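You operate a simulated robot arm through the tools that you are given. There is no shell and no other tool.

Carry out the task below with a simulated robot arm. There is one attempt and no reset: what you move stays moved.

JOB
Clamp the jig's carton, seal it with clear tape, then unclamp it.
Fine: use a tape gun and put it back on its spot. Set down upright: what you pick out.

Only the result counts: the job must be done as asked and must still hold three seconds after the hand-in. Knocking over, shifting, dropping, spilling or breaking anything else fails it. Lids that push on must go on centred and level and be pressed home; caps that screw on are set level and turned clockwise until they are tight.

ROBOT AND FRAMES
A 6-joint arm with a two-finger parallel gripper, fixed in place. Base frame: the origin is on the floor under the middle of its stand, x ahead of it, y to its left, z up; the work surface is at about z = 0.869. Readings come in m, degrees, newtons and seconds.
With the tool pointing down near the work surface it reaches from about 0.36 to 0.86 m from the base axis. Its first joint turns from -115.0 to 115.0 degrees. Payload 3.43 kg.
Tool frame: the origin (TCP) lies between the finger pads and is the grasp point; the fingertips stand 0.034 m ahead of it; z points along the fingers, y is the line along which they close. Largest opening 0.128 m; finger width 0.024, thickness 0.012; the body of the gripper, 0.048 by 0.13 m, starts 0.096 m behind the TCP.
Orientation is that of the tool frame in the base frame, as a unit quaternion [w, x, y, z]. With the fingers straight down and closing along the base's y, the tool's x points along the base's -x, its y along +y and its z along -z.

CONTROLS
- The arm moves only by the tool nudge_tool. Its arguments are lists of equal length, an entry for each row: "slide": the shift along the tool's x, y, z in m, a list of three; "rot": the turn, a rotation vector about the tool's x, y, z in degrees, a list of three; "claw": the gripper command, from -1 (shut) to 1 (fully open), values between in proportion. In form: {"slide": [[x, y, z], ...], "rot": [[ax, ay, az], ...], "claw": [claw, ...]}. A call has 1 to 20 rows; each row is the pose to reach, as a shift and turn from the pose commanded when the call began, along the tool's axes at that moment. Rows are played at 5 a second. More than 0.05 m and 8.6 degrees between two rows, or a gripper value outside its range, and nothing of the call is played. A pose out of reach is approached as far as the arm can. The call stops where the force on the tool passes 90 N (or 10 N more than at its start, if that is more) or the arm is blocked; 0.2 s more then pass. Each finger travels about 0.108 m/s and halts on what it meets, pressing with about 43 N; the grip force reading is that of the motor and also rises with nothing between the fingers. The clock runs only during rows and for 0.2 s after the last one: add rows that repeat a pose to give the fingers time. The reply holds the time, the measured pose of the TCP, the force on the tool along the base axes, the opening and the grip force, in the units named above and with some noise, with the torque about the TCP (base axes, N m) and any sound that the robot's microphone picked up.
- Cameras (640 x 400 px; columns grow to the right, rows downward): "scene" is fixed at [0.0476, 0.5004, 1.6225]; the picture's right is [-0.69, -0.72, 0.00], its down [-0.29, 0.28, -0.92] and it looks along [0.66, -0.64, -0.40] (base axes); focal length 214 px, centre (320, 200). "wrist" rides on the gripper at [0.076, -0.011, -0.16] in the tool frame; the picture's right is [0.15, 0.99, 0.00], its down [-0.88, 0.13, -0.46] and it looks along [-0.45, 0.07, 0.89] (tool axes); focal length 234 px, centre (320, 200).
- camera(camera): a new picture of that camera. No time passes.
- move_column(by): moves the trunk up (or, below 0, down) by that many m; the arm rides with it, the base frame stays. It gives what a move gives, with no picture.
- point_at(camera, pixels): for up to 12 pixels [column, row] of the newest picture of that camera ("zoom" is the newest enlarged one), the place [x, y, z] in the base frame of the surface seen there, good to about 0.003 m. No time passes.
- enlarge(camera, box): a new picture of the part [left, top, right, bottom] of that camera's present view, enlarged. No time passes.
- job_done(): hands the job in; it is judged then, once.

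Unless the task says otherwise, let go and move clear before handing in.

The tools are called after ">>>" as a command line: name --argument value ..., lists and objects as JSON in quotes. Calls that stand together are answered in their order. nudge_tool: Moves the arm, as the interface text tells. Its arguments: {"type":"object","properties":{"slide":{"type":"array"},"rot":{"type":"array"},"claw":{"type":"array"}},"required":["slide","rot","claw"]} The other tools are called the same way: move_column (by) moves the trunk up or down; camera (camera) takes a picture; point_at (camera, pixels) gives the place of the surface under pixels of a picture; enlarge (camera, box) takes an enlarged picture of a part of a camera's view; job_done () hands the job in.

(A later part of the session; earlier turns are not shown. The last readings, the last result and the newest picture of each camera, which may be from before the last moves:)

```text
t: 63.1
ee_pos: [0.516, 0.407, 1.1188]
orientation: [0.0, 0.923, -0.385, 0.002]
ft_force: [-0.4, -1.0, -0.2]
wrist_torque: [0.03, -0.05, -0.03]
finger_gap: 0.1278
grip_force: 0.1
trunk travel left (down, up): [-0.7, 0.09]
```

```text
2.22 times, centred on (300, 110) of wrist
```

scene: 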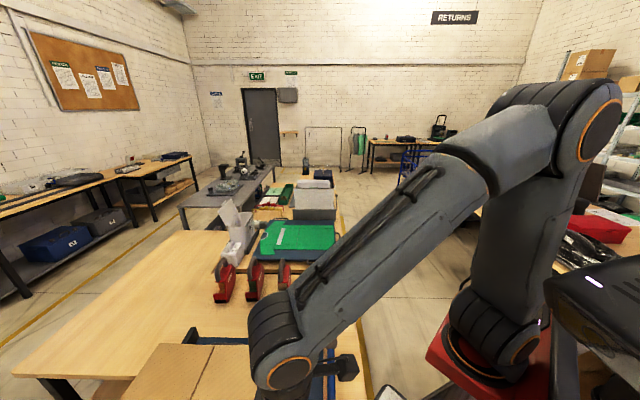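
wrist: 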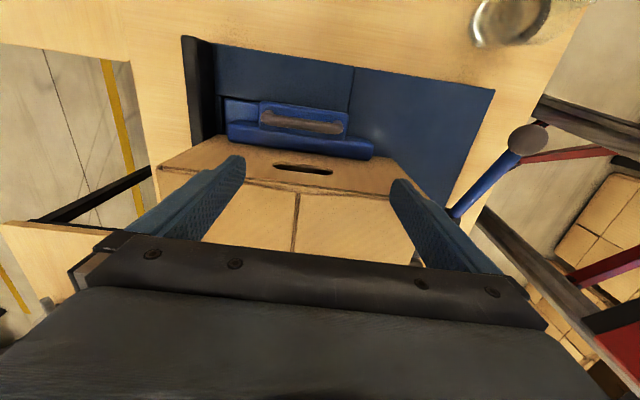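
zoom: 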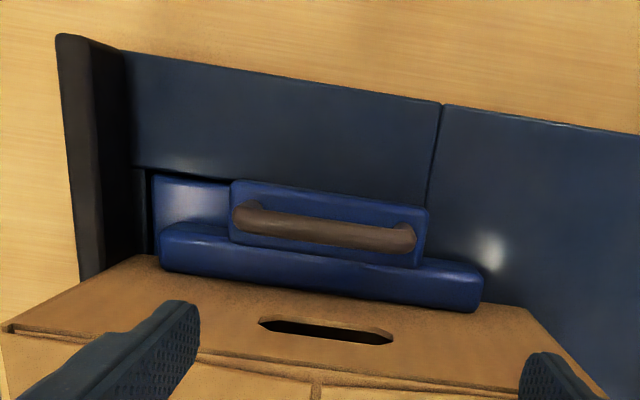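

The bright plate under the carton stays put, so the lever probably works a lift plate rather than the jaw. I'll re-grip the jaw handle to test whether the jaw is actually held (locked) and to re-seat it.

>>> nudge_tool --slide '[[0.0092, -0.0278, 0], [0.0092, -0.0278, 0.05], [0.0092, -0.0278, 0.1], [0.0092, -0.0278, 0.14], [0.0092, -0.0278, 0.162], [0.0092, -0.0278, 0.162], [0.0092, -0.0278, 0.162], [0.0092, -0.0278, 0.162]]' --rot '[[0, 0, 0], [0, 0, 0], [0, 0, 0], [0, 0, 0], [0, 0, 0], [0, 0, 0], [0, 0, 0], [0, 0, 0]]' --claw '[1, 1, 1, 1, 1, 0.5, -1, -1]'

```text
t: 64.9
ee_pos: [0.5431, 0.4195, 0.9552]
orientation: [0.001, 0.923, -0.385, 0.002]
ft_force: [2.4, 1.1, -5.5]
wrist_torque: [0.69, -0.82, -0.04]
finger_gap: 0.1136
grip_force: 45.0
trunk travel left (down, up): [-0.7, 0.09]
```

Handle gripped cleanly with almost no load. I'll pull back 2 mm to feel whether the jaw is locked.

>>> nudge_tool --slide '[[0.001, 0, 0], [0.002, 0, 0], [0.003, 0, 0]]' --rot '[[0, 0, 0], [0, 0, 0], [0, 0, 0]]' --claw '[-1, -1, -1]'

```text
t: 65.7
ee_pos: [0.5437, 0.4176, 0.9558]
orientation: [0.001, 0.923, -0.385, 0.001]
ft_force: [-5.4, 4.1, -8.3]
wrist_torque: [0.97, 0.72, -0.29]
finger_gap: 0.1139
grip_force: 45.0
trunk travel left (down, up): [-0.7, 0.09]
```

The jaw moves freely at ~7 N, so it isn't locked. I'll push it back firmly against the carton with a higher force and watch for a click.

>>> nudge_tool --slide '[[-0.002, 0, 0], [-0.004, 0, 0], [-0.006, 0, 0], [-0.008, 0, 0], [-0.0085, 0, 0]]' --rot '[[0, 0, 0], [0, 0, 0], [0, 0, 0], [0, 0, 0], [0, 0, 0]]' --claw '[-1, -1, -1, -1, -1]'

```text
t: 66.9
ee_pos: [0.5389, 0.4251, 0.9589]
orientation: [-0.001, 0.923, -0.384, 0.003]
ft_force: [0.3, -0.4, -0.1]
wrist_torque: [0.03, 0.03, 0.01]
finger_gap: 0.0
grip_force: 32.9
trunk travel left (down, up): [-0.7, 0.09]
```

The fingers slipped off the handle and closed (gap 0). I'll look before moving.

>>> camera --camera "wrist"

>>> enlarge --camera "scene" --box '[140, 290, 320, 400]'

```text
taken
```

wrist: 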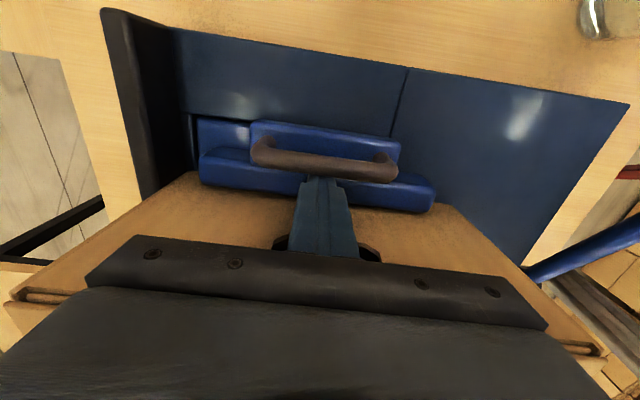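

```text
3.56 times, centred on (230, 345) of scene
```

zoom: 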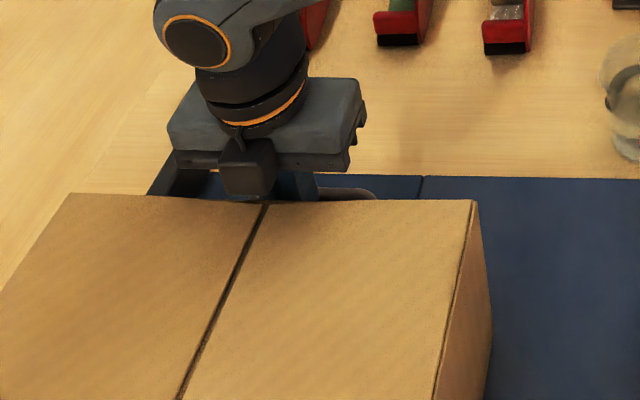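

The closed fingers sit between handle and carton, no harm done. I'll rise, move behind the jaw block, and push it rigidly with the finger faces.

>>> nudge_tool --slide '[[0, 0, -0.04], [0, 0, -0.075], [0.04, 0, -0.075], [0.078, 0, -0.075], [0.078, 0, -0.04], [0.078, 0, 0], [0.078, 0, 0.03], [0.078, 0, 0.047]]' --rot '[[0, 0, 0], [0, 0, 0], [0, 0, 0], [0, 0, 0], [0, 0, 0], [0, 0, 0], [0, 0, 0], [0, 0, 0]]' --claw '[-1, -1, -1, -1, -1, -1, -1, -1]'

>>> camera --camera "wrist"

```text
t: 68.7
ee_pos: [0.5946, 0.3671, 0.9114]
orientation: [0.0, 0.923, -0.385, 0.002]
ft_force: [0.1, 0.3, -0.3]
wrist_torque: [0.0, 0.0, 0.02]
finger_gap: 0.0
grip_force: 32.9
trunk travel left (down, up): [-0.7, 0.09]
```

```text
taken
```

wrist: 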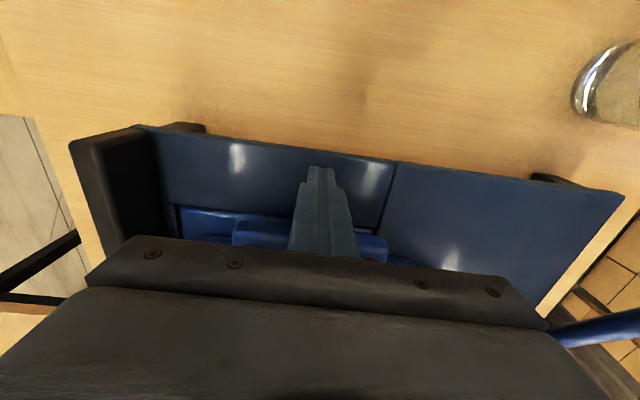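

Fingers are behind the block, tips just above the bed. I'll push forward to contact and build force.

>>> nudge_tool --slide '[[-0.02, 0, 0], [-0.035, 0, 0], [-0.04, 0, 0], [-0.044, 0, 0], [-0.047, 0, 0], [-0.05, 0, 0]]' --rot '[[0, 0, 0], [0, 0, 0], [0, 0, 0], [0, 0, 0], [0, 0, 0], [0, 0, 0]]' --claw '[-1, -1, -1, -1, -1, -1]'

```text
t: 69.9
ee_pos: [0.5709, 0.3934, 0.9121]
orientation: [-0.002, 0.923, -0.384, 0.007]
ft_force: [59.0, -58.5, -8.4]
wrist_torque: [-0.08, 0.47, 0.18]
finger_gap: 0.0002
grip_force: 32.9
trunk travel left (down, up): [-0.7, 0.09]
stopped in row 5: the force on the tool passed its limit at 93 N (the readings are from after the stop); the commanded pose is now the measured one
```

Jaw pressed at >80 N, no click heard. A possibility is that the lever's cam needs slack to throw, so I'll back the jaw off ~2 cm from the handle's carton side and test the lever again.

>>> nudge_tool --slide '[[0.02, 0, 0], [0.02, 0, -0.04], [0.02, 0, -0.08], [0.02, 0, -0.12], [-0.02, 0, -0.12], [-0.0445, 0, -0.12], [-0.0445, 0, -0.09], [-0.0445, 0, -0.047]]' --rot '[[0, 0, 0], [0, 0, 0], [0, 0, 0], [0, 0, 0], [0, 0, 0], [0, 0, 0], [0, 0, 0], [0, 0, 0]]' --claw '[-1, -1, -1, -1, -1, -1, -1, -1]'

>>> camera --camera "wrist"

```text
t: 71.7
ee_pos: [0.5328, 0.4314, 0.9617]
orientation: [-0.001, 0.924, -0.382, 0.007]
ft_force: [-0.1, -0.6, -0.3]
wrist_torque: [0.04, -0.06, -0.01]
finger_gap: 0.0
grip_force: 33.5
trunk travel left (down, up): [-0.7, 0.09]
```

```text
taken
```

wrist: 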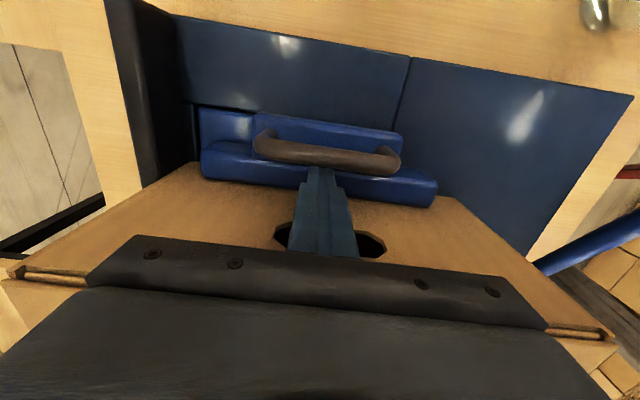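

Fingers are between the handle and the carton. I'll pull the jaw back ~2.5 cm.

>>> nudge_tool --slide '[[0.006, 0, 0], [0.012, 0, 0], [0.018, 0, 0], [0.024, 0, 0], [0.03, 0, 0]]' --rot '[[0, 0, 0], [0, 0, 0], [0, 0, 0], [0, 0, 0], [0, 0, 0]]' --claw '[-1, -1, -1, -1, -1]'

>>> camera --camera "wrist"

```text
t: 72.9
ee_pos: [0.5542, 0.4099, 0.9595]
orientation: [-0.001, 0.924, -0.383, 0.006]
ft_force: [-2.3, 4.1, 0.7]
wrist_torque: [0.05, 0.01, -0.01]
finger_gap: 0.0001
grip_force: 32.7
trunk travel left (down, up): [-0.7, 0.09]
```

```text
taken
```

wrist: 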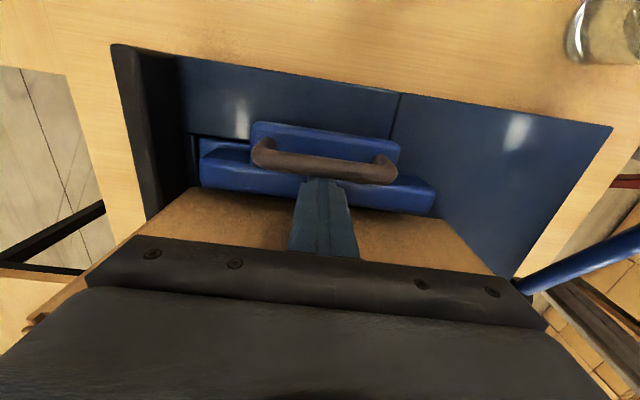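

The jaw is back ~3 cm. Now to the lever ball again.

>>> nudge_tool --slide '[[-0.004, 0, 0], [-0.004, 0, -0.045], [-0.004, 0, -0.09], [-0.004, 0, -0.14], [0.0, 0.045, -0.14], [0.004, 0.09, -0.14], [0.008, 0.135, -0.14], [0.012, 0.18, -0.14], [0.016, 0.225, -0.14], [0.019, 0.27, -0.14], [0.022, 0.32, -0.14]]' --rot '[[0, 0, 0], [0, 0, 0], [0, 0, 0], [0, 0, 0], [0, 0, 0], [0, 0, 0], [0, 0, 0], [0, 0, 0], [0, 0, 0], [0, 0, 0], [0, 0, 0]]' --claw '[-1, -1, -1, -1, -0.5, 0, 0.2, 0.2, 0.2, 0.2, 0.2]'

>>> camera --camera "wrist"

```text
t: 75.3
ee_pos: [0.3391, 0.1698, 1.0956]
orientation: [-0.001, 0.923, -0.384, 0.006]
ft_force: [-0.5, 0.4, 0.0]
wrist_torque: [-0.07, 0.05, 0.06]
finger_gap: 0.0767
grip_force: 0.1
trunk travel left (down, up): [-0.7, 0.09]
```

```text
taken
```

wrist: 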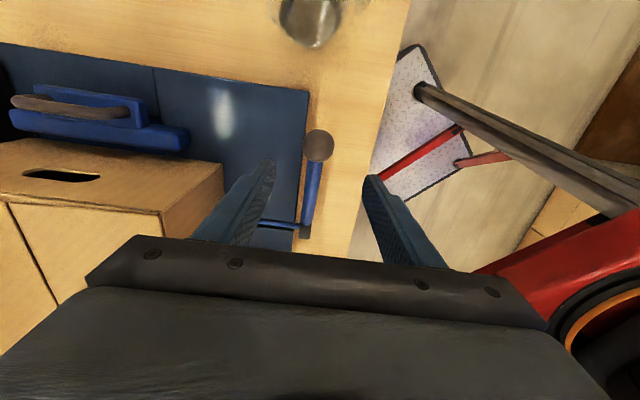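

I'll grip the ball and try the upward arc with the jaw slack.

>>> nudge_tool --slide '[[0.003, -0.0018, 0.05], [0.003, -0.0018, 0.1], [0.003, -0.0018, 0.14], [0.003, -0.0018, 0.1526], [0.003, -0.0018, 0.1526], [0.003, -0.0018, 0.1526], [0.003, -0.0018, 0.1526]]' --rot '[[0, 0, 0], [0, 0, 0], [0, 0, 0], [0, 0, 0], [0, 0, 0], [0, 0, 0], [0, 0, 0]]' --claw '[0.2, 0.2, 0.2, 0.1, -0.5, -1, -1]'

>>> nudge_tool --slide '[[-0.0034, 0, -0.007], [-0.0069, 0, -0.0141]]' --rot '[[0, 0, 0], [0, 0, 0]]' --claw '[-1, -1]'

>>> camera --camera "wrist"

```text
refused: row 1 steps farther than a row can; nothing moved
```

```text
t: 75.9
ee_pos: [0.3346, 0.1753, 1.1108]
orientation: [-0.001, 0.924, -0.382, 0.005]
ft_force: [0.4, 0.5, 0.7]
wrist_torque: [0.0, -0.01, 0.02]
finger_gap: 0.0002
grip_force: 32.9
trunk travel left (down, up): [-0.7, 0.09]
```

```text
taken
```

wrist: 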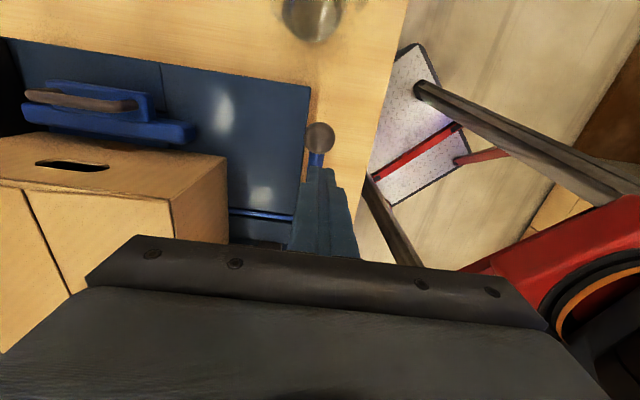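

The first call was refused for step size (nothing lost). I'll redo it with smaller steps.

>>> nudge_tool --slide '[[0.01, -0.0012, 0.0], [0.01, -0.0012, 0.045], [0.01, -0.0012, 0.09], [0.01, -0.0012, 0.135], [0.01, -0.0012, 0.168], [0.01, -0.0012, 0.168], [0.01, -0.0012, 0.168], [0.01, -0.0012, 0.168]]' --rot '[[0, 0, 0], [0, 0, 0], [0, 0, 0], [0, 0, 0], [0, 0, 0], [0, 0, 0], [0, 0, 0], [0, 0, 0]]' --claw '[0.2, 0.2, 0.2, 0.2, 0.2, -0.5, -1, -1]'

```text
t: 77.7
ee_pos: [0.3451, 0.1678, 0.9405]
orientation: [0.001, 0.924, -0.383, 0.005]
ft_force: [-3.5, -4.8, -7.7]
wrist_torque: [-0.67, -0.78, -0.03]
finger_gap: 0.0433
grip_force: 45.8
trunk travel left (down, up): [-0.7, 0.09]
```

>>> nudge_tool --slide '[[-0.0034, 0, -0.007], [-0.0069, 0, -0.0141], [-0.0115, 0, -0.0221]]' --rot '[[0, 0, 0], [0, 0, 0], [0, 0, 0]]' --claw '[-1, -1, -1]'

>>> camera --camera "wrist"

>>> enlarge --camera "scene" --box '[120, 290, 380, 400]'

```text
t: 78.5
ee_pos: [0.3385, 0.1756, 0.9645]
orientation: [0.0, 0.924, -0.383, 0.006]
ft_force: [6.6, -14.3, -24.2]
wrist_torque: [-0.3, -0.12, -0.04]
finger_gap: 0.0436
grip_force: 45.0
trunk travel left (down, up): [-0.7, 0.09]
```

```text
taken
```

wrist: 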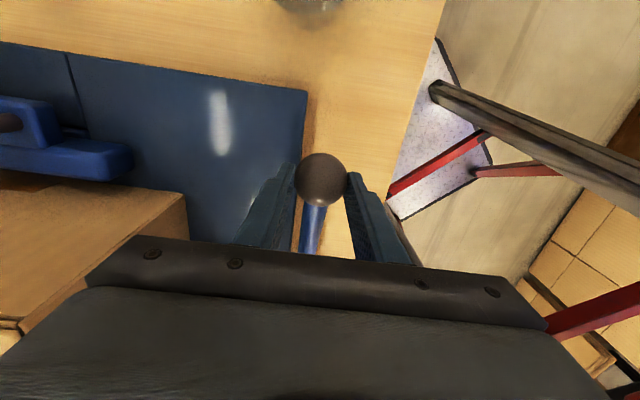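

```text
2.46 times, centred on (250, 345) of scene
```

zoom: 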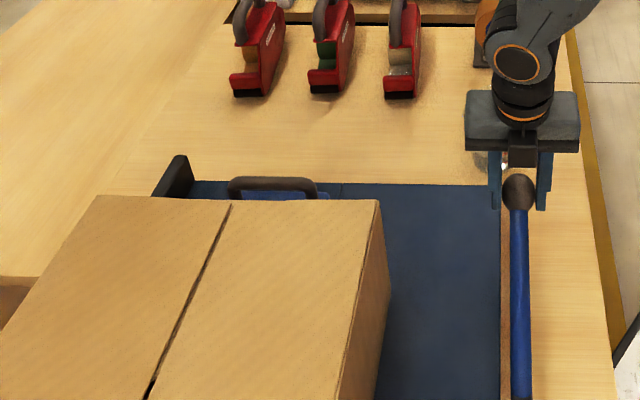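

Still blocked upward even with the jaw slack. While holding the ball, I'll test sideways (−v) motion.

>>> nudge_tool --slide '[[0.006, 0, 0.012], [0.0115, 0, 0.0221], [0.0115, 0.002, 0.0221], [0.0115, 0.004, 0.0221], [0.0115, 0.006, 0.0221]]' --rot '[[0, 0, 0], [0, 0, 0], [0, 0, 0], [0, 0, 0], [0, 0, 0]]' --claw '[-1, -1, -1, -1, -1]'

```text
t: 79.7
ee_pos: [0.3462, 0.1676, 0.9441]
orientation: [-0.002, 0.924, -0.382, 0.008]
ft_force: [17.3, 51.9, -13.7]
wrist_torque: [-0.49, -0.43, 0.13]
finger_gap: 0.0434
grip_force: 45.4
trunk travel left (down, up): [-0.7, 0.09]
```

Also rigid sideways (≈49 N, no movement). I'll release, then return the side slider to its start so I can test the lever with everything in the initial state.

>>> nudge_tool --slide '[[0, -0.006, 0], [0, -0.006, 0], [0, -0.006, -0.04], [0, -0.006, -0.08], [0, -0.006, -0.12]]' --rot '[[0, 0, 0], [0, 0, 0], [0, 0, 0], [0, 0, 0], [0, 0, 0]]' --claw '[0, 0.2, 0.2, 0.2, 0.2]'

>>> nudge_tool --slide '[[-0.025, -0.006, 0], [-0.05, -0.012, 0], [-0.075, -0.018, 0], [-0.1, -0.024, 0], [-0.125, -0.03, 0], [-0.15, -0.035, 0], [-0.175, -0.04, 0], [-0.2, -0.045, 0], [-0.225, -0.05, 0], [-0.25, -0.055, 0], [-0.2757, -0.06, 0]]' --rot '[[0, 0, 8.2], [0, 0, 16.4], [0, 0, 24.6], [0, 0, 32.8], [0, 0, 41], [0, 0, 49.2], [0, 0, 57.4], [0, 0, 65.6], [0, 0, 73.8], [0, 0, 82], [0, 0, 90]]' --claw '[0.2, 0.2, 0.2, 0.2, 0.2, 0.2, 0.2, 0, 0, 0, 0]'

>>> camera --camera "wrist"

```text
t: 80.9
ee_pos: [0.3443, 0.1702, 1.0627]
orientation: [-0.001, 0.924, -0.382, 0.006]
ft_force: [0.9, 0.1, -0.4]
wrist_torque: [0.0, 0.07, 0.03]
finger_gap: 0.0767
grip_force: 0.1
trunk travel left (down, up): [-0.7, 0.09]
```

```text
t: 83.3
ee_pos: [0.191, 0.4048, 1.0595]
orientation: [0.004, -0.381, 0.925, -0.005]
ft_force: [0.7, 0.0, 0.0]
wrist_torque: [-0.02, 0.01, -0.03]
finger_gap: 0.0642
grip_force: 0.0
trunk travel left (down, up): [-0.7, 0.09]
```

```text
taken
```

wrist: 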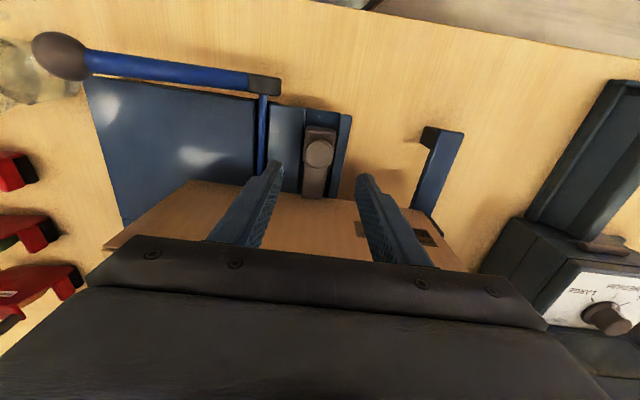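

There's a device with a labelled dial at (600, 310); I'll read it, since it could relate to the jig.

>>> enlarge --camera "wrist" --box '[480, 80, 640, 380]'

>>> enlarge --camera "wrist" --box '[540, 240, 640, 340]'

>>> point_at --camera "wrist" --pixels '[[600, 310], [590, 130], [520, 250], [318, 153], [318, 170], [315, 190]]'

```text
1.33 times, centred on (560, 230) of wrist
```

zoom: 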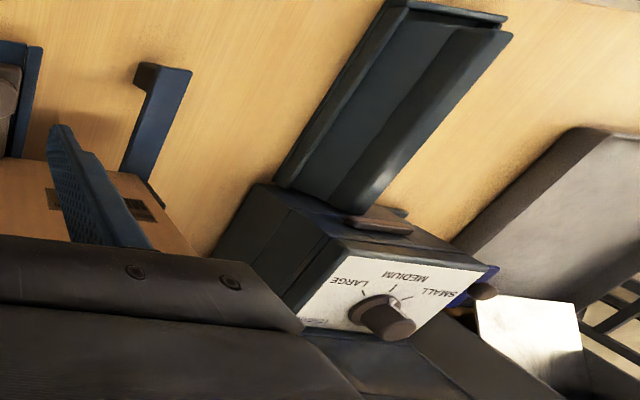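

```text
4.00 times, centred on (590, 290) of wrist
```

zoom: 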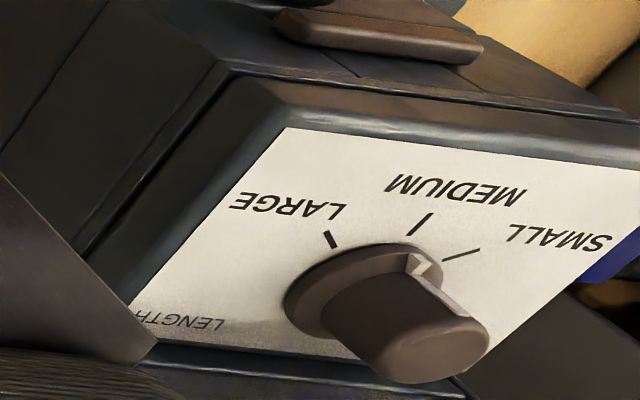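

```text
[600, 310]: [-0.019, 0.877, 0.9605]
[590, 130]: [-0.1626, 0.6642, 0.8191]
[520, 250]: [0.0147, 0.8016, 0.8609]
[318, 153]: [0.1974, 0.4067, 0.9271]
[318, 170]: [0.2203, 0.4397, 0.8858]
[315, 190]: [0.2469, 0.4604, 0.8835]
```

That's a separate tape machine (LENGTH dial), not needed. I'll grip the slider's knob and pull it back.

>>> nudge_tool --slide '[[-0.0056, -0.0013, 0.045], [-0.0056, -0.0013, 0.09], [-0.0056, -0.0013, 0.1275], [-0.0056, -0.0013, 0.1275], [-0.0056, -0.0013, 0.1275], [-0.0056, -0.0013, 0.1275]]' --rot '[[0, 0, 0], [0, 0, 0], [0, 0, 0], [0, 0, 0], [0, 0, 0], [0, 0, 0]]' --claw '[0, 0, 0, -0.4, -1, -1]'

```text
t: 84.7
ee_pos: [0.1968, 0.4089, 0.9338]
orientation: [0.005, -0.383, 0.924, -0.004]
ft_force: [-24.3, 18.3, -5.3]
wrist_torque: [0.65, 0.31, 0.35]
finger_gap: 0.0372
grip_force: 45.1
trunk travel left (down, up): [-0.7, 0.09]
```

Gripped with ~30 N side load; I'll shift +s 2.5 mm and pull the slider back by 2 cm.

>>> nudge_tool --slide '[[0, 0.0025, 0], [0.004, 0.0025, 0], [0.009, 0.0025, 0], [0.014, 0.0025, 0], [0.02, 0.0025, 0]]' --rot '[[0, 0, 0], [0, 0, 0], [0, 0, 0], [0, 0, 0], [0, 0, 0]]' --claw '[-1, -1, -1, -1, -1]'

>>> camera --camera "wrist"

```text
t: 85.9
ee_pos: [0.1837, 0.3964, 0.9348]
orientation: [0.006, -0.383, 0.924, -0.003]
ft_force: [30.1, 2.7, 8.7]
wrist_torque: [-0.28, -0.6, -0.01]
finger_gap: 0.037
grip_force: 44.7
trunk travel left (down, up): [-0.7, 0.09]
```

```text
taken
```

wrist: 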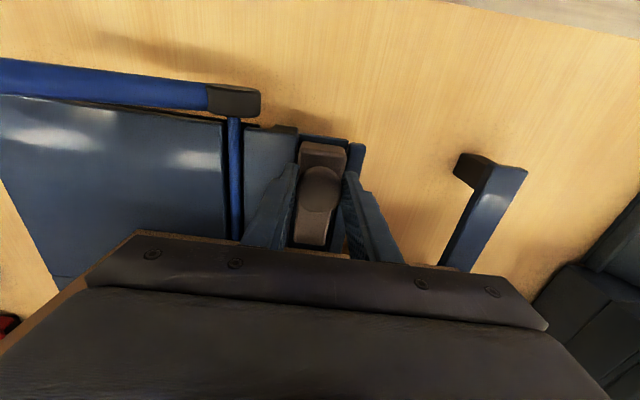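

The slider is back at its start (end of slot, ~23 N). Now test the lever with both jaw and slider out.

>>> nudge_tool --slide '[[-0.002, 0, 0], [-0.002, 0, 0], [-0.002, 0, 0], [-0.002, 0, -0.045], [-0.002, 0, -0.09], [-0.002, 0, -0.13]]' --rot '[[0, 0, 0], [0, 0, 0], [0, 0, 0], [0, 0, 0], [0, 0, 0], [0, 0, 0]]' --claw '[-0.2, 0, 0, 0, 0.2, 0.2]'

>>> nudge_tool --slide '[[0.006, -0.025, -0.002], [0.012, -0.05, -0.002], [0.018, -0.075, -0.002], [0.024, -0.1, -0.002], [0.03, -0.125, -0.002], [0.034, -0.15, -0.002], [0.038, -0.175, -0.002], [0.042, -0.2, -0.002], [0.046, -0.225, -0.002], [0.048, -0.25, -0.002], [0.048, -0.2735, -0.002]]' --rot '[[0, 0, -8.2], [0, 0, -16.4], [0, 0, -24.6], [0, 0, -32.8], [0, 0, -41], [0, 0, -49.2], [0, 0, -57.4], [0, 0, -65.6], [0, 0, -73.8], [0, 0, -82], [0, 0, -90]]' --claw '[0.2, 0.2, 0.2, 0.2, 0.2, 0.2, 0.2, 0.2, 0.2, 0.2, 0.2]'

>>> camera --camera "wrist"

```text
t: 87.3
ee_pos: [0.1819, 0.3983, 1.0632]
orientation: [0.004, -0.383, 0.924, -0.005]
ft_force: [1.2, 0.5, -0.2]
wrist_torque: [-0.04, 0.01, 0.02]
finger_gap: 0.0767
grip_force: 0.0
trunk travel left (down, up): [-0.7, 0.09]
```

```text
t: 89.7
ee_pos: [0.3411, 0.1688, 1.0677]
orientation: [0.0, 0.923, -0.384, 0.006]
ft_force: [0.2, -0.8, 0.2]
wrist_torque: [-0.03, -0.01, -0.03]
finger_gap: 0.077
grip_force: 0.1
trunk travel left (down, up): [-0.7, 0.09]
```

```text
taken
```

wrist: 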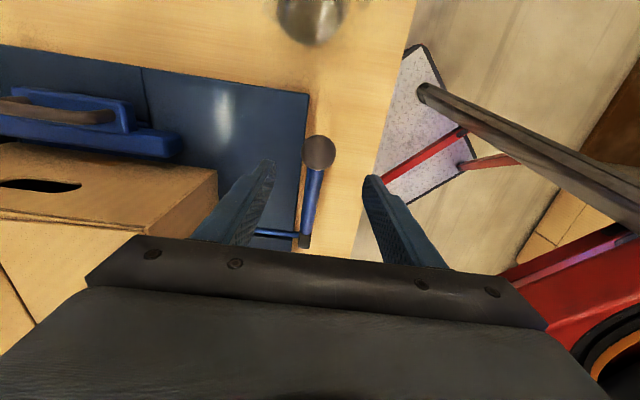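

I'll grip the ball again and try the upward arc.

>>> nudge_tool --slide '[[0.0019, -0.0015, 0.045], [0.0019, -0.0015, 0.09], [0.0019, -0.0015, 0.1257], [0.0019, -0.0015, 0.1257], [0.0019, -0.0015, 0.1257], [0.0019, -0.0015, 0.1257]]' --rot '[[0, 0, 0], [0, 0, 0], [0, 0, 0], [0, 0, 0], [0, 0, 0], [0, 0, 0]]' --claw '[0.2, 0.2, 0.2, -0.5, -1, -1]'

>>> nudge_tool --slide '[[-0.0034, 0, -0.007], [-0.0069, 0, -0.0141], [-0.0115, 0, -0.0221]]' --rot '[[0, 0, 0], [0, 0, 0], [0, 0, 0]]' --claw '[-1, -1, -1]'

>>> camera --camera "wrist"

>>> enlarge --camera "scene" --box '[120, 290, 380, 400]'

```text
t: 91.1
ee_pos: [0.3445, 0.1698, 0.9425]
orientation: [-0.001, 0.924, -0.383, 0.007]
ft_force: [8.3, 16.9, -6.2]
wrist_torque: [0.03, -0.31, 0.0]
finger_gap: 0.0435
grip_force: 44.7
trunk travel left (down, up): [-0.7, 0.09]
```

```text
t: 91.9
ee_pos: [0.3365, 0.178, 0.9647]
orientation: [0.0, 0.924, -0.383, 0.005]
ft_force: [18.4, -10.3, -22.9]
wrist_torque: [-0.4, -0.63, -0.1]
finger_gap: 0.043
grip_force: 44.9
trunk travel left (down, up): [-0.7, 0.09]
```

```text
taken
```

wrist: 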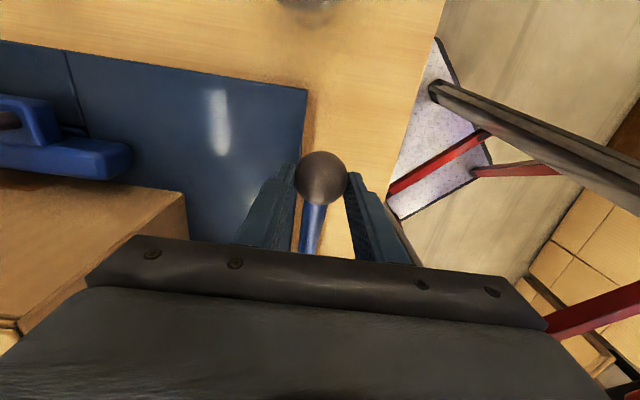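

```text
2.46 times, centred on (250, 345) of scene
```

zoom: 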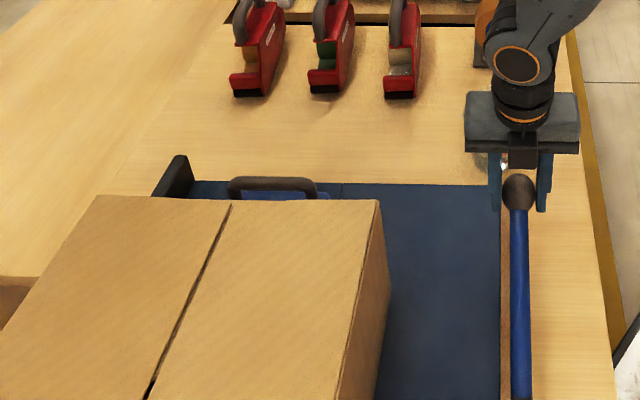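

Same slip at ~32 N. I'll test a firm press down in this fully-open state too.

>>> nudge_tool --slide '[[0.009, 0.0015, 0], [0.009, 0.0015, 0], [0.009, 0.0015, -0.04], [0.009, 0.0015, -0.07], [0.009, 0.0015, -0.07], [0.009, 0.0015, -0.07], [0.009, 0.0015, -0.04]]' --rot '[[0, 0, 0], [0, 0, 0], [0, 0, 0], [0, 0, 0], [0, 0, 0], [0, 0, 0], [0, 0, 0]]' --claw '[0.1, 0.1, 0.1, -0.3, -1, -1, -1]'

>>> nudge_tool --slide '[[0, 0, 0.004], [0, 0, 0.006], [0, 0, 0.008], [0, 0, 0.009], [0, 0, 0.01], [0, 0, 0.011], [0, 0, 0.012]]' --rot '[[0, 0, 0], [0, 0, 0], [0, 0, 0], [0, 0, 0], [0, 0, 0], [0, 0, 0], [0, 0, 0]]' --claw '[-1, -1, -1, -1, -1, -1, -1]'

```text
t: 93.5
ee_pos: [0.3405, 0.1683, 1.005]
orientation: [0.0, 0.924, -0.382, 0.006]
ft_force: [0.3, 0.5, -0.2]
wrist_torque: [0.02, -0.02, 0.0]
finger_gap: 0.0001
grip_force: 33.2
trunk travel left (down, up): [-0.7, 0.09]
```

```text
t: 94.5
ee_pos: [0.3413, 0.1684, 0.9996]
orientation: [-0.003, 0.924, -0.383, 0.008]
ft_force: [-15.4, -18.6, 60.0]
wrist_torque: [-0.43, 0.51, -0.19]
finger_gap: 0.0
grip_force: 33.1
trunk travel left (down, up): [-0.7, 0.09]
stopped in row 5: the force on the tool passed its limit at 95 N (the readings are from after the stop); the commanded pose is now the measured one
```

Downward is a hard stop (95 N). I'll do one firm upward push in this open state, as before, to settle whether the lever can move at all.

>>> nudge_tool --slide '[[0, 0, -0.03], [0, 0, -0.055], [0.04, 0, -0.055], [0.071, 0, -0.055], [0.071, 0, -0.055], [0.071, 0, -0.055], [0.071, 0, -0.055], [0.071, 0, -0.01], [0.071, 0, 0.035], [0.071, 0, 0.075], [0.071, 0, 0.097], [0.053, 0, 0.097]]' --rot '[[0, 0, 0], [0, 0, 0], [0, -8, 0], [0, -16, 0], [0, -24, 0], [0, -32, 0], [0, -40, 0], [0, -40, 0], [0, -40, 0], [0, -40, 0], [0, -40, 0], [0, -40, 0]]' --claw '[-1, -1, -1, -1, -1, -1, -1, -1, -1, -1, -1, -1]'

>>> nudge_tool --slide '[[-0.02, 0, 0], [-0.032, 0, 0], [-0.036, 0, 0], [-0.039, 0, 0], [-0.042, 0, 0], [-0.044, 0, 0], [-0.046, 0, 0], [-0.048, 0, 0], [-0.05, 0, 0], [-0.053, 0, 0]]' --rot '[[0, 0, 0], [0, 0, 0], [0, 0, 0], [0, 0, 0], [0, 0, 0], [0, 0, 0], [0, 0, 0], [0, 0, 0], [0, 0, 0], [0, 0, 0]]' --claw '[-1, -1, -1, -1, -1, -1, -1, -1, -1, -1]'

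>>> enlarge --camera "scene" --box '[260, 260, 380, 360]'

```text
t: 97.2
ee_pos: [0.3838, 0.1315, 0.9002]
orientation: [-0.133, 0.871, -0.359, -0.308]
ft_force: [0.4, 0.0, -0.7]
wrist_torque: [0.02, -0.04, -0.02]
finger_gap: 0.0
grip_force: 33.5
trunk travel left (down, up): [-0.7, 0.09]
```

```text
t: 98.8
ee_pos: [0.3614, 0.1548, 0.9256]
orientation: [-0.13, 0.875, -0.358, -0.3]
ft_force: [19.8, -34.5, -23.6]
wrist_torque: [0.17, -0.15, 0.12]
finger_gap: 0.0
grip_force: 33.3
trunk travel left (down, up): [-0.7, 0.09]
stopped in row 8: the force on the tool passed its limit at 95 N (the readings are from after the stop); the commanded pose is now the measured one
```

```text
4.00 times, centred on (320, 310) of scene
```

zoom: 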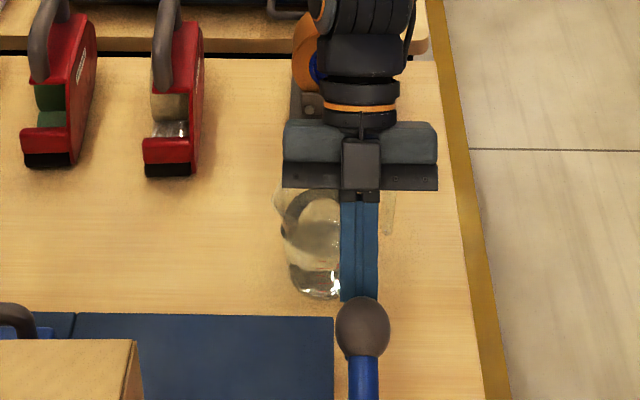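

The lever is rigid in every state at up to 95 N, so it isn't what clamps the carton; the sliding jaw and side slider are the movable clamps. I'll retreat, and push the side slider in again with closed fingers first.

>>> nudge_tool --slide '[[0.03, 0, 0], [0.002, 0, -0.0352], [-0.026, 0, -0.0705], [-0.0652, 0, -0.1198], [-0.101, -0.0004, -0.0914], [-0.1367, -0.0007, -0.063], [-0.1725, -0.0011, -0.0346], [-0.2082, -0.0015, -0.0062], [-0.244, -0.0019, 0.0222], [-0.2797, -0.0022, 0.0506], [-0.3155, -0.0026, 0.079]]' --rot '[[0, 0, 0], [0, 0, 0], [0, 0, 0], [0, 0, 0], [-0.1, 5.43, 0.1], [-0.2, 10.86, 0.2], [-0.2, 16.3, 0.3], [-0.3, 21.7, 0.4], [-0.4, 27.1, 0.5], [-0.5, 32.6, 0.6], [-0.5, 38, 0.8]]' --claw '[-1, -1, -1, -1, -1, -1, -1, -1, -1, -1, -1]'

>>> camera --camera "wrist"

```text
refused: row 4 steps farther than a row can; nothing moved
```

```text
taken
```

wrist: 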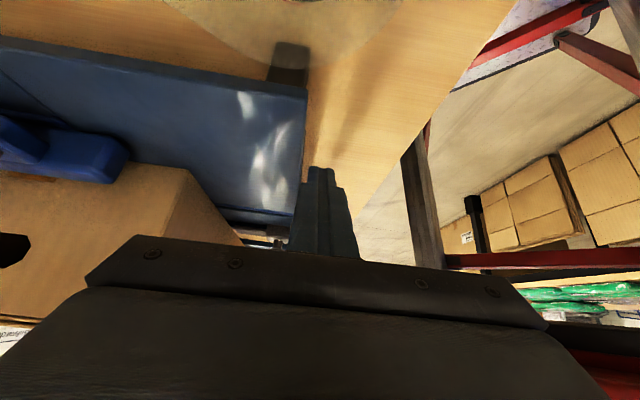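

A step was too long; I'll split it.

>>> nudge_tool --slide '[[0.03, 0, 0], [0.002, 0, -0.0352], [-0.026, 0, -0.0705], [-0.045, 0, -0.095], [-0.0652, 0, -0.1198], [-0.101, -0.0004, -0.0914], [-0.1367, -0.0007, -0.063], [-0.1725, -0.0011, -0.0346], [-0.2082, -0.0015, -0.0062], [-0.244, -0.0019, 0.0222], [-0.2797, -0.0022, 0.0506], [-0.3155, -0.0026, 0.079]]' --rot '[[0, 0, 0], [0, 0, 0], [0, 0, 0], [0, 0, 0], [0, 0, 0], [-0.1, 5.43, 0.1], [-0.2, 10.86, 0.2], [-0.2, 16.3, 0.3], [-0.3, 21.7, 0.4], [-0.4, 27.1, 0.5], [-0.5, 32.6, 0.6], [-0.5, 38, 0.8]]' --claw '[-1, -1, -1, -1, -1, -1, -1, -1, -1, -1, -1, -1]'

>>> camera --camera "wrist"

```text
t: 101.5
ee_pos: [0.1494, 0.3688, 1.0617]
orientation: [-0.001, 0.923, -0.385, -0.003]
ft_force: [-0.4, -0.4, -0.3]
wrist_torque: [0.02, 0.02, 0.02]
finger_gap: 0.0001
grip_force: 33.2
trunk travel left (down, up): [-0.7, 0.09]
```

```text
taken
```

wrist: 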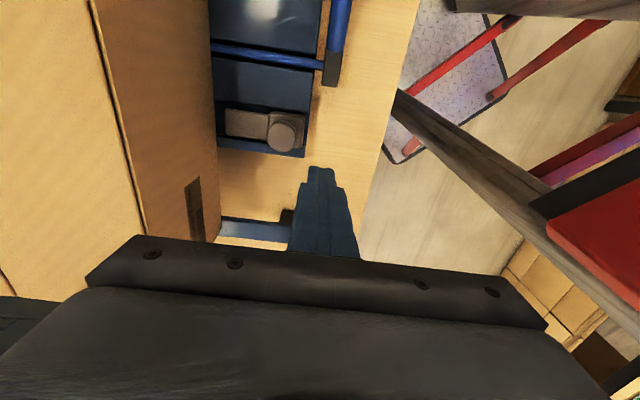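

I'll measure the knob from here before pushing.

>>> point_at --camera "wrist" --pixels '[[283, 131], [272, 131], [294, 131], [283, 120], [283, 140], [245, 125], [228, 125], [200, 190]]'

```text
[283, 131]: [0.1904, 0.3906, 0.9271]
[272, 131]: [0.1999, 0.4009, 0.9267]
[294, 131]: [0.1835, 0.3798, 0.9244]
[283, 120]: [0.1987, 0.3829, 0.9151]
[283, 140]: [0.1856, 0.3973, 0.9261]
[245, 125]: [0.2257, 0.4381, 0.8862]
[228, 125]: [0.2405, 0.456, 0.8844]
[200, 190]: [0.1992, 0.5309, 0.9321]
```

Knob centre v≈0.023, s≈0.33. I'll lower the closed fingers beside it and push +v.

>>> nudge_tool --slide '[[0.006, 0.002, 0.045], [0.006, 0.002, 0.09], [0.006, 0.002, 0.126], [0.006, -0.01, 0.126], [0.006, -0.02, 0.126], [0.006, -0.03, 0.126]]' --rot '[[0, 0, 0], [0, 0, 0], [0, 0, 0], [0, 0, 0], [0, 0, 0], [0, 0, 0]]' --claw '[-1, -1, -1, -1, -1, -1]'

>>> camera --camera "wrist"

```text
t: 102.8
ee_pos: [0.175, 0.3857, 0.9367]
orientation: [-0.001, 0.922, -0.386, -0.004]
ft_force: [-2.6, -0.6, -0.9]
wrist_torque: [0.0, 0.04, 0.02]
finger_gap: 0.0
grip_force: 33.3
trunk travel left (down, up): [-0.7, 0.09]
```

```text
taken
```

wrist: 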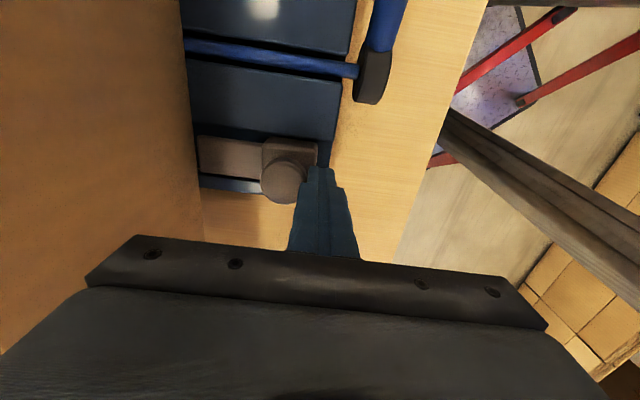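

The fingers are pushing the knob. I'll continue until it presses the carton on the fence.

>>> nudge_tool --slide '[[0, -0.005, 0], [0, -0.009, 0], [0, -0.012, 0], [0, -0.014, 0], [0, -0.016, 0]]' --rot '[[0, 0, 0], [0, 0, 0], [0, 0, 0], [0, 0, 0], [0, 0, 0]]' --claw '[-1, -1, -1, -1, -1]'

```text
t: 104.0
ee_pos: [0.1818, 0.3901, 0.9344]
orientation: [0.004, 0.923, -0.386, -0.004]
ft_force: [-52.3, -28.0, 20.4]
wrist_torque: [-0.44, 0.96, 0.23]
finger_gap: 0.0
grip_force: 32.7
trunk travel left (down, up): [-0.7, 0.09]
```

Slider seated at ~57 N. I'll back off and rise.

>>> nudge_tool --slide '[[0, 0.01, 0], [0, 0.03, 0], [0, 0.03, -0.045], [0, 0.03, -0.09], [0, 0.03, -0.135], [0, 0.03, -0.18]]' --rot '[[0, 0, 0], [0, 0, 0], [0, 0, 0], [0, 0, 0], [0, 0, 0], [0, 0, 0]]' --claw '[-1, -1, -1, -1, -1, -1]'

>>> camera --camera "wrist"

```text
t: 105.5
ee_pos: [0.1642, 0.3749, 1.1153]
orientation: [-0.001, 0.923, -0.386, -0.005]
ft_force: [0.1, -0.3, 0.2]
wrist_torque: [-0.06, 0.04, 0.0]
finger_gap: 0.0
grip_force: 33.0
trunk travel left (down, up): [-0.7, 0.09]
```

```text
taken
```

wrist: 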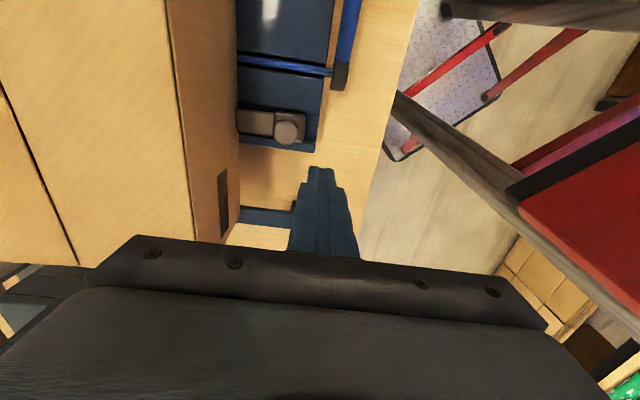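

Slider is touching the carton. Now I'll go behind the jaw block.

>>> nudge_tool --slide '[[0.0343, -0.0298, 0], [0.0687, -0.0595, 0], [0.103, -0.0893, 0], [0.1373, -0.1191, 0], [0.1717, -0.1489, 0], [0.206, -0.1786, 0], [0.2403, -0.2084, 0], [0.2746, -0.2382, 0], [0.309, -0.2679, 0], [0.3433, -0.2977, 0], [0.3433, -0.2977, 0.045], [0.3433, -0.2977, 0.09], [0.3433, -0.2977, 0.135], [0.3433, -0.2977, 0.18], [0.3433, -0.2977, 0.203]]' --rot '[[0, 0, 0], [0, 0, 0], [0, 0, 0], [0, 0, 0], [0, 0, 0], [0, 0, 0], [0, 0, 0], [0, 0, 0], [0, 0, 0], [0, 0, 0], [0, 0, 0], [0, 0, 0], [0, 0, 0], [0, 0, 0], [0, 0, 0]]' --claw '[-1, -1, -1, -1, -1, -1, -1, -1, -1, -1, -1, -1, -1, -1, -1]'

>>> camera --camera "wrist"

```text
t: 108.7
ee_pos: [0.6158, 0.3406, 0.909]
orientation: [-0.002, 0.923, -0.386, -0.004]
ft_force: [0.5, 0.0, -1.0]
wrist_torque: [0.05, 0.0, 0.0]
finger_gap: 0.0001
grip_force: 33.1
trunk travel left (down, up): [-0.7, 0.09]
```

```text
taken
```

wrist: 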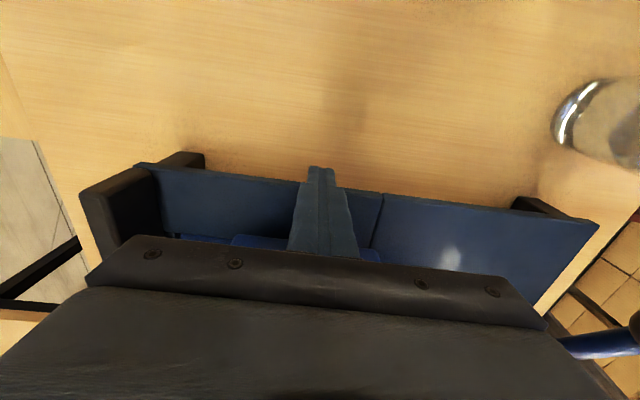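

Now push the jaw forward to seat against the carton.

>>> nudge_tool --slide '[[-0.02, 0, 0], [-0.035, 0, 0], [-0.045, 0, 0], [-0.055, 0, 0], [-0.062, 0, 0], [-0.066, 0, 0], [-0.069, 0, 0], [-0.072, 0, 0]]' --rot '[[0, 0, 0], [0, 0, 0], [0, 0, 0], [0, 0, 0], [0, 0, 0], [0, 0, 0], [0, 0, 0], [0, 0, 0]]' --claw '[-1, -1, -1, -1, -1, -1, -1, -1]'

```text
t: 110.5
ee_pos: [0.569, 0.3892, 0.9105]
orientation: [-0.001, 0.922, -0.388, -0.003]
ft_force: [17.1, -15.3, 3.4]
wrist_torque: [-0.37, -0.11, 0.0]
finger_gap: 0.0
grip_force: 32.9
trunk travel left (down, up): [-0.7, 0.09]
```

~23 N now; a bit more to seat firmly.

>>> nudge_tool --slide '[[-0.002, 0, 0], [-0.003, 0, 0], [-0.004, 0, 0], [-0.004, 0, 0]]' --rot '[[0, 0, 0], [0, 0, 0], [0, 0, 0], [0, 0, 0]]' --claw '[-1, -1, -1, -1]'

```text
t: 111.5
ee_pos: [0.5692, 0.3896, 0.9099]
orientation: [-0.001, 0.922, -0.387, -0.003]
ft_force: [52.8, -34.8, -6.9]
wrist_torque: [-0.34, -1.32, -0.04]
finger_gap: 0.0
grip_force: 33.2
trunk travel left (down, up): [-0.7, 0.09]
```

Jaw seated at ~62 N. The carton is now held on both axes. Next I'll retreat and go look closely at the clear-tape gun.

>>> nudge_tool --slide '[[0.02, 0, 0], [0.03, 0, -0.04], [0.03, 0, -0.085], [0.03, 0, -0.13], [0.03, 0, -0.175], [0.06, 0.025, -0.19], [0.09, 0.055, -0.19], [0.12, 0.085, -0.19], [0.145, 0.105, -0.19], [0.164, 0.119, -0.19]]' --rot '[[0, 0, 0], [0, 0, 0], [0, 0, 0], [0, 0, 0], [0, 0, 0], [0, 0, 0], [0, 0, 0], [0, 0, 0], [0, 0, 0], [0, 0, 0]]' --claw '[-1, -1, -1, -1, -1, 0, 1, 1, 1, 1]'

>>> camera --camera "wrist"

>>> camera --camera "scene"

```text
t: 113.7
ee_pos: [0.5953, 0.1923, 1.1]
orientation: [0.0, 0.923, -0.385, -0.005]
ft_force: [0.6, 0.3, 0.4]
wrist_torque: [-0.03, 0.02, 0.01]
finger_gap: 0.1281
grip_force: 0.0
trunk travel left (down, up): [-0.7, 0.09]
```

```text
taken
```

wrist: 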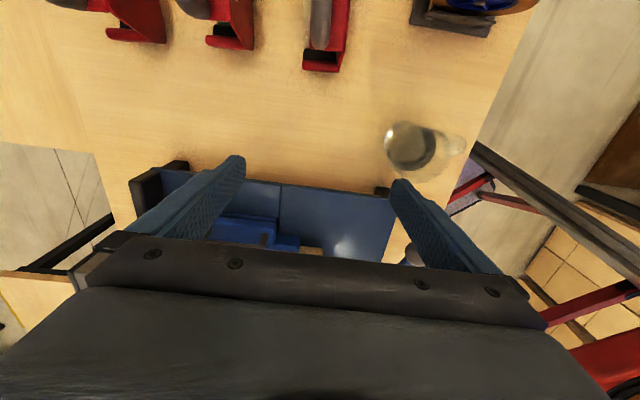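

```text
taken
```

scene: 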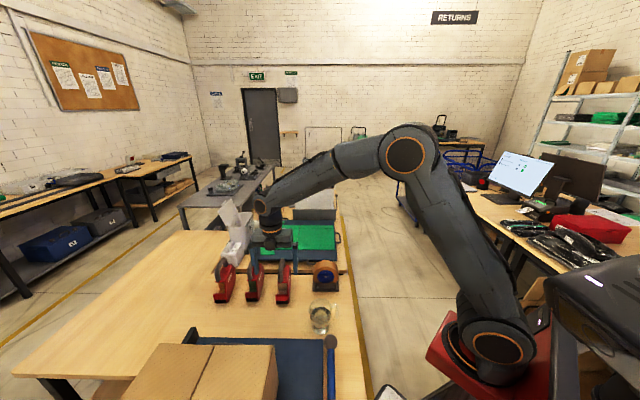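

The gun is at the top edge (325, 40). I'll move further toward it.

>>> nudge_tool --slide '[[0.045, 0, 0], [0.09, 0, 0], [0.11, 0, -0.03]]' --rot '[[0, 0, 0], [0, 0, 0], [0, 0, 0]]' --claw '[1, 1, 1]'

>>> camera --camera "wrist"

>>> enlarge --camera "wrist" --box '[240, 60, 440, 200]'

```text
t: 114.5
ee_pos: [0.6729, 0.1152, 1.1285]
orientation: [-0.001, 0.922, -0.387, -0.003]
ft_force: [0.1, -0.1, -0.6]
wrist_torque: [-0.03, 0.02, -0.04]
finger_gap: 0.128
grip_force: 0.1
trunk travel left (down, up): [-0.7, 0.09]
```

```text
taken
```

wrist: 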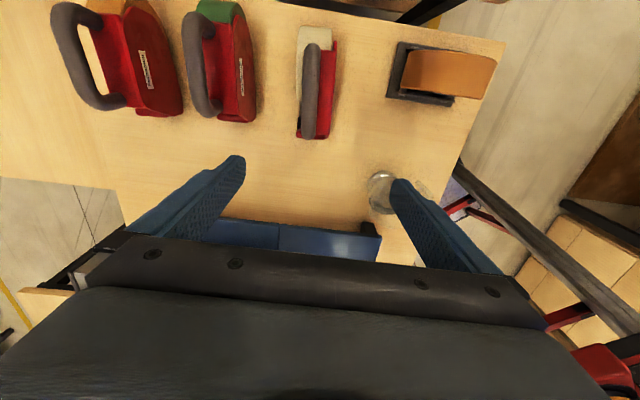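

```text
2.86 times, centred on (340, 130) of wrist
```

zoom: 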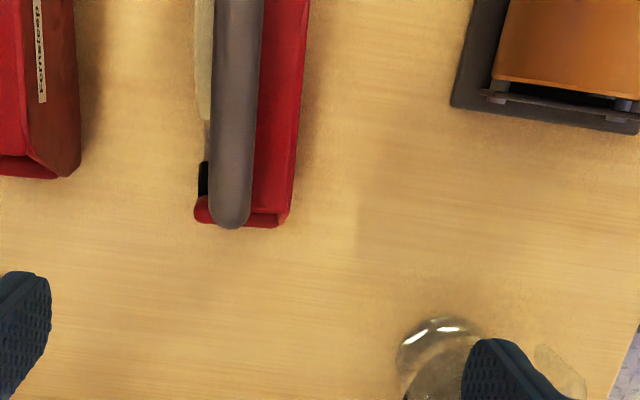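

>>> enlarge --camera "wrist" --box '[240, 0, 440, 150]'

>>> point_at --camera "wrist" --pixels '[[311, 50], [311, 70], [311, 90], [311, 110], [311, 130], [325, 70], [325, 110], [325, 132], [333, 50], [303, 45], [318, 30], [310, 138]]'

>>> point_at --camera "wrist" --pixels '[[300, 135], [330, 137], [335, 45], [298, 30], [330, 30], [310, 44], [322, 90], [340, 90], [290, 90], [380, 190], [215, 70], [240, 110]]'

```text
2.67 times, centred on (340, 75) of wrist
```

zoom: 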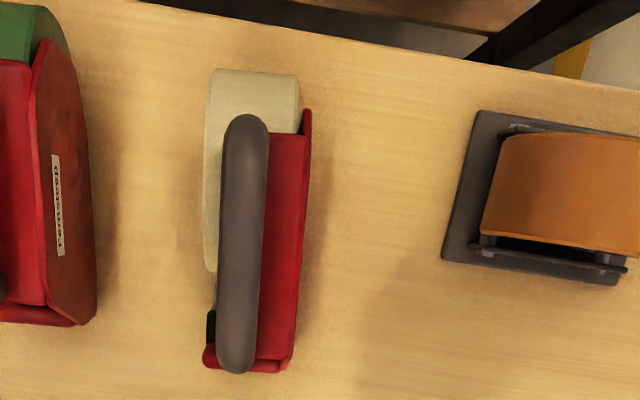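

```text
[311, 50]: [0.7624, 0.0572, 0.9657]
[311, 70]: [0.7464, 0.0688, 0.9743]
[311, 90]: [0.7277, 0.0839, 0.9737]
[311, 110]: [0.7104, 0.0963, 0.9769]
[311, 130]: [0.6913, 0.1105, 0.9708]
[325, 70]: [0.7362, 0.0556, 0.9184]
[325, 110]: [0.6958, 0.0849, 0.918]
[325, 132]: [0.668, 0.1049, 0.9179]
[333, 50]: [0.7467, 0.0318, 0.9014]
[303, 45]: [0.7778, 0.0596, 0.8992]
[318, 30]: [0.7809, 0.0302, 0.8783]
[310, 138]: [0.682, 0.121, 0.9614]
```

```text
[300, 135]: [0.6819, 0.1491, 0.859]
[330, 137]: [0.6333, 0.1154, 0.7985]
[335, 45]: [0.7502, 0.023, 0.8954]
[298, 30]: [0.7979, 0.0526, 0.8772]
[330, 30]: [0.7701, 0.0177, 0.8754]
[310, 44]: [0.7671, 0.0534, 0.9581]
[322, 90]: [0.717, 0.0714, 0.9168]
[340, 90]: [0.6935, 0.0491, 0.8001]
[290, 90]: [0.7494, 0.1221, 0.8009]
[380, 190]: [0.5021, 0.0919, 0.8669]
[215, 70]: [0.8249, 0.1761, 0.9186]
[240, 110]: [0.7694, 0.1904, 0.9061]
```

The clear gun's handle runs along 143° with its top at z≈0.975, nose toward the jig. I'll zoom the scene camera on the gun to understand its nose and base.

>>> enlarge --camera "scene" --box '[268, 256, 308, 308]'

>>> enlarge --camera "scene" --box '[205, 256, 305, 308]'

```text
7.69 times, centred on (288, 282) of scene
```

zoom: 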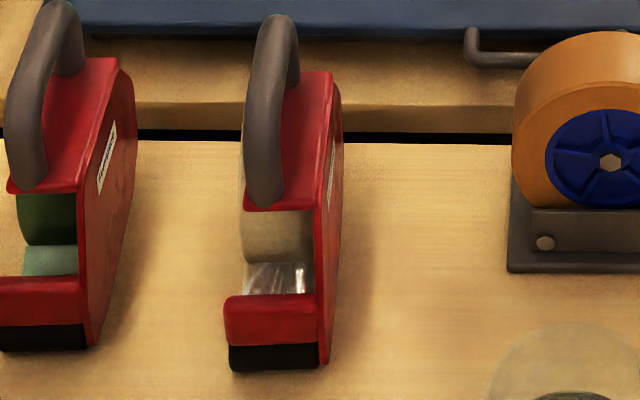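

```text
6.40 times, centred on (255, 282) of scene
```

zoom: 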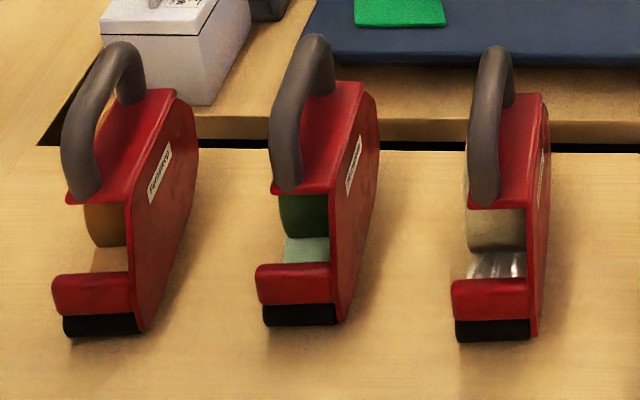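

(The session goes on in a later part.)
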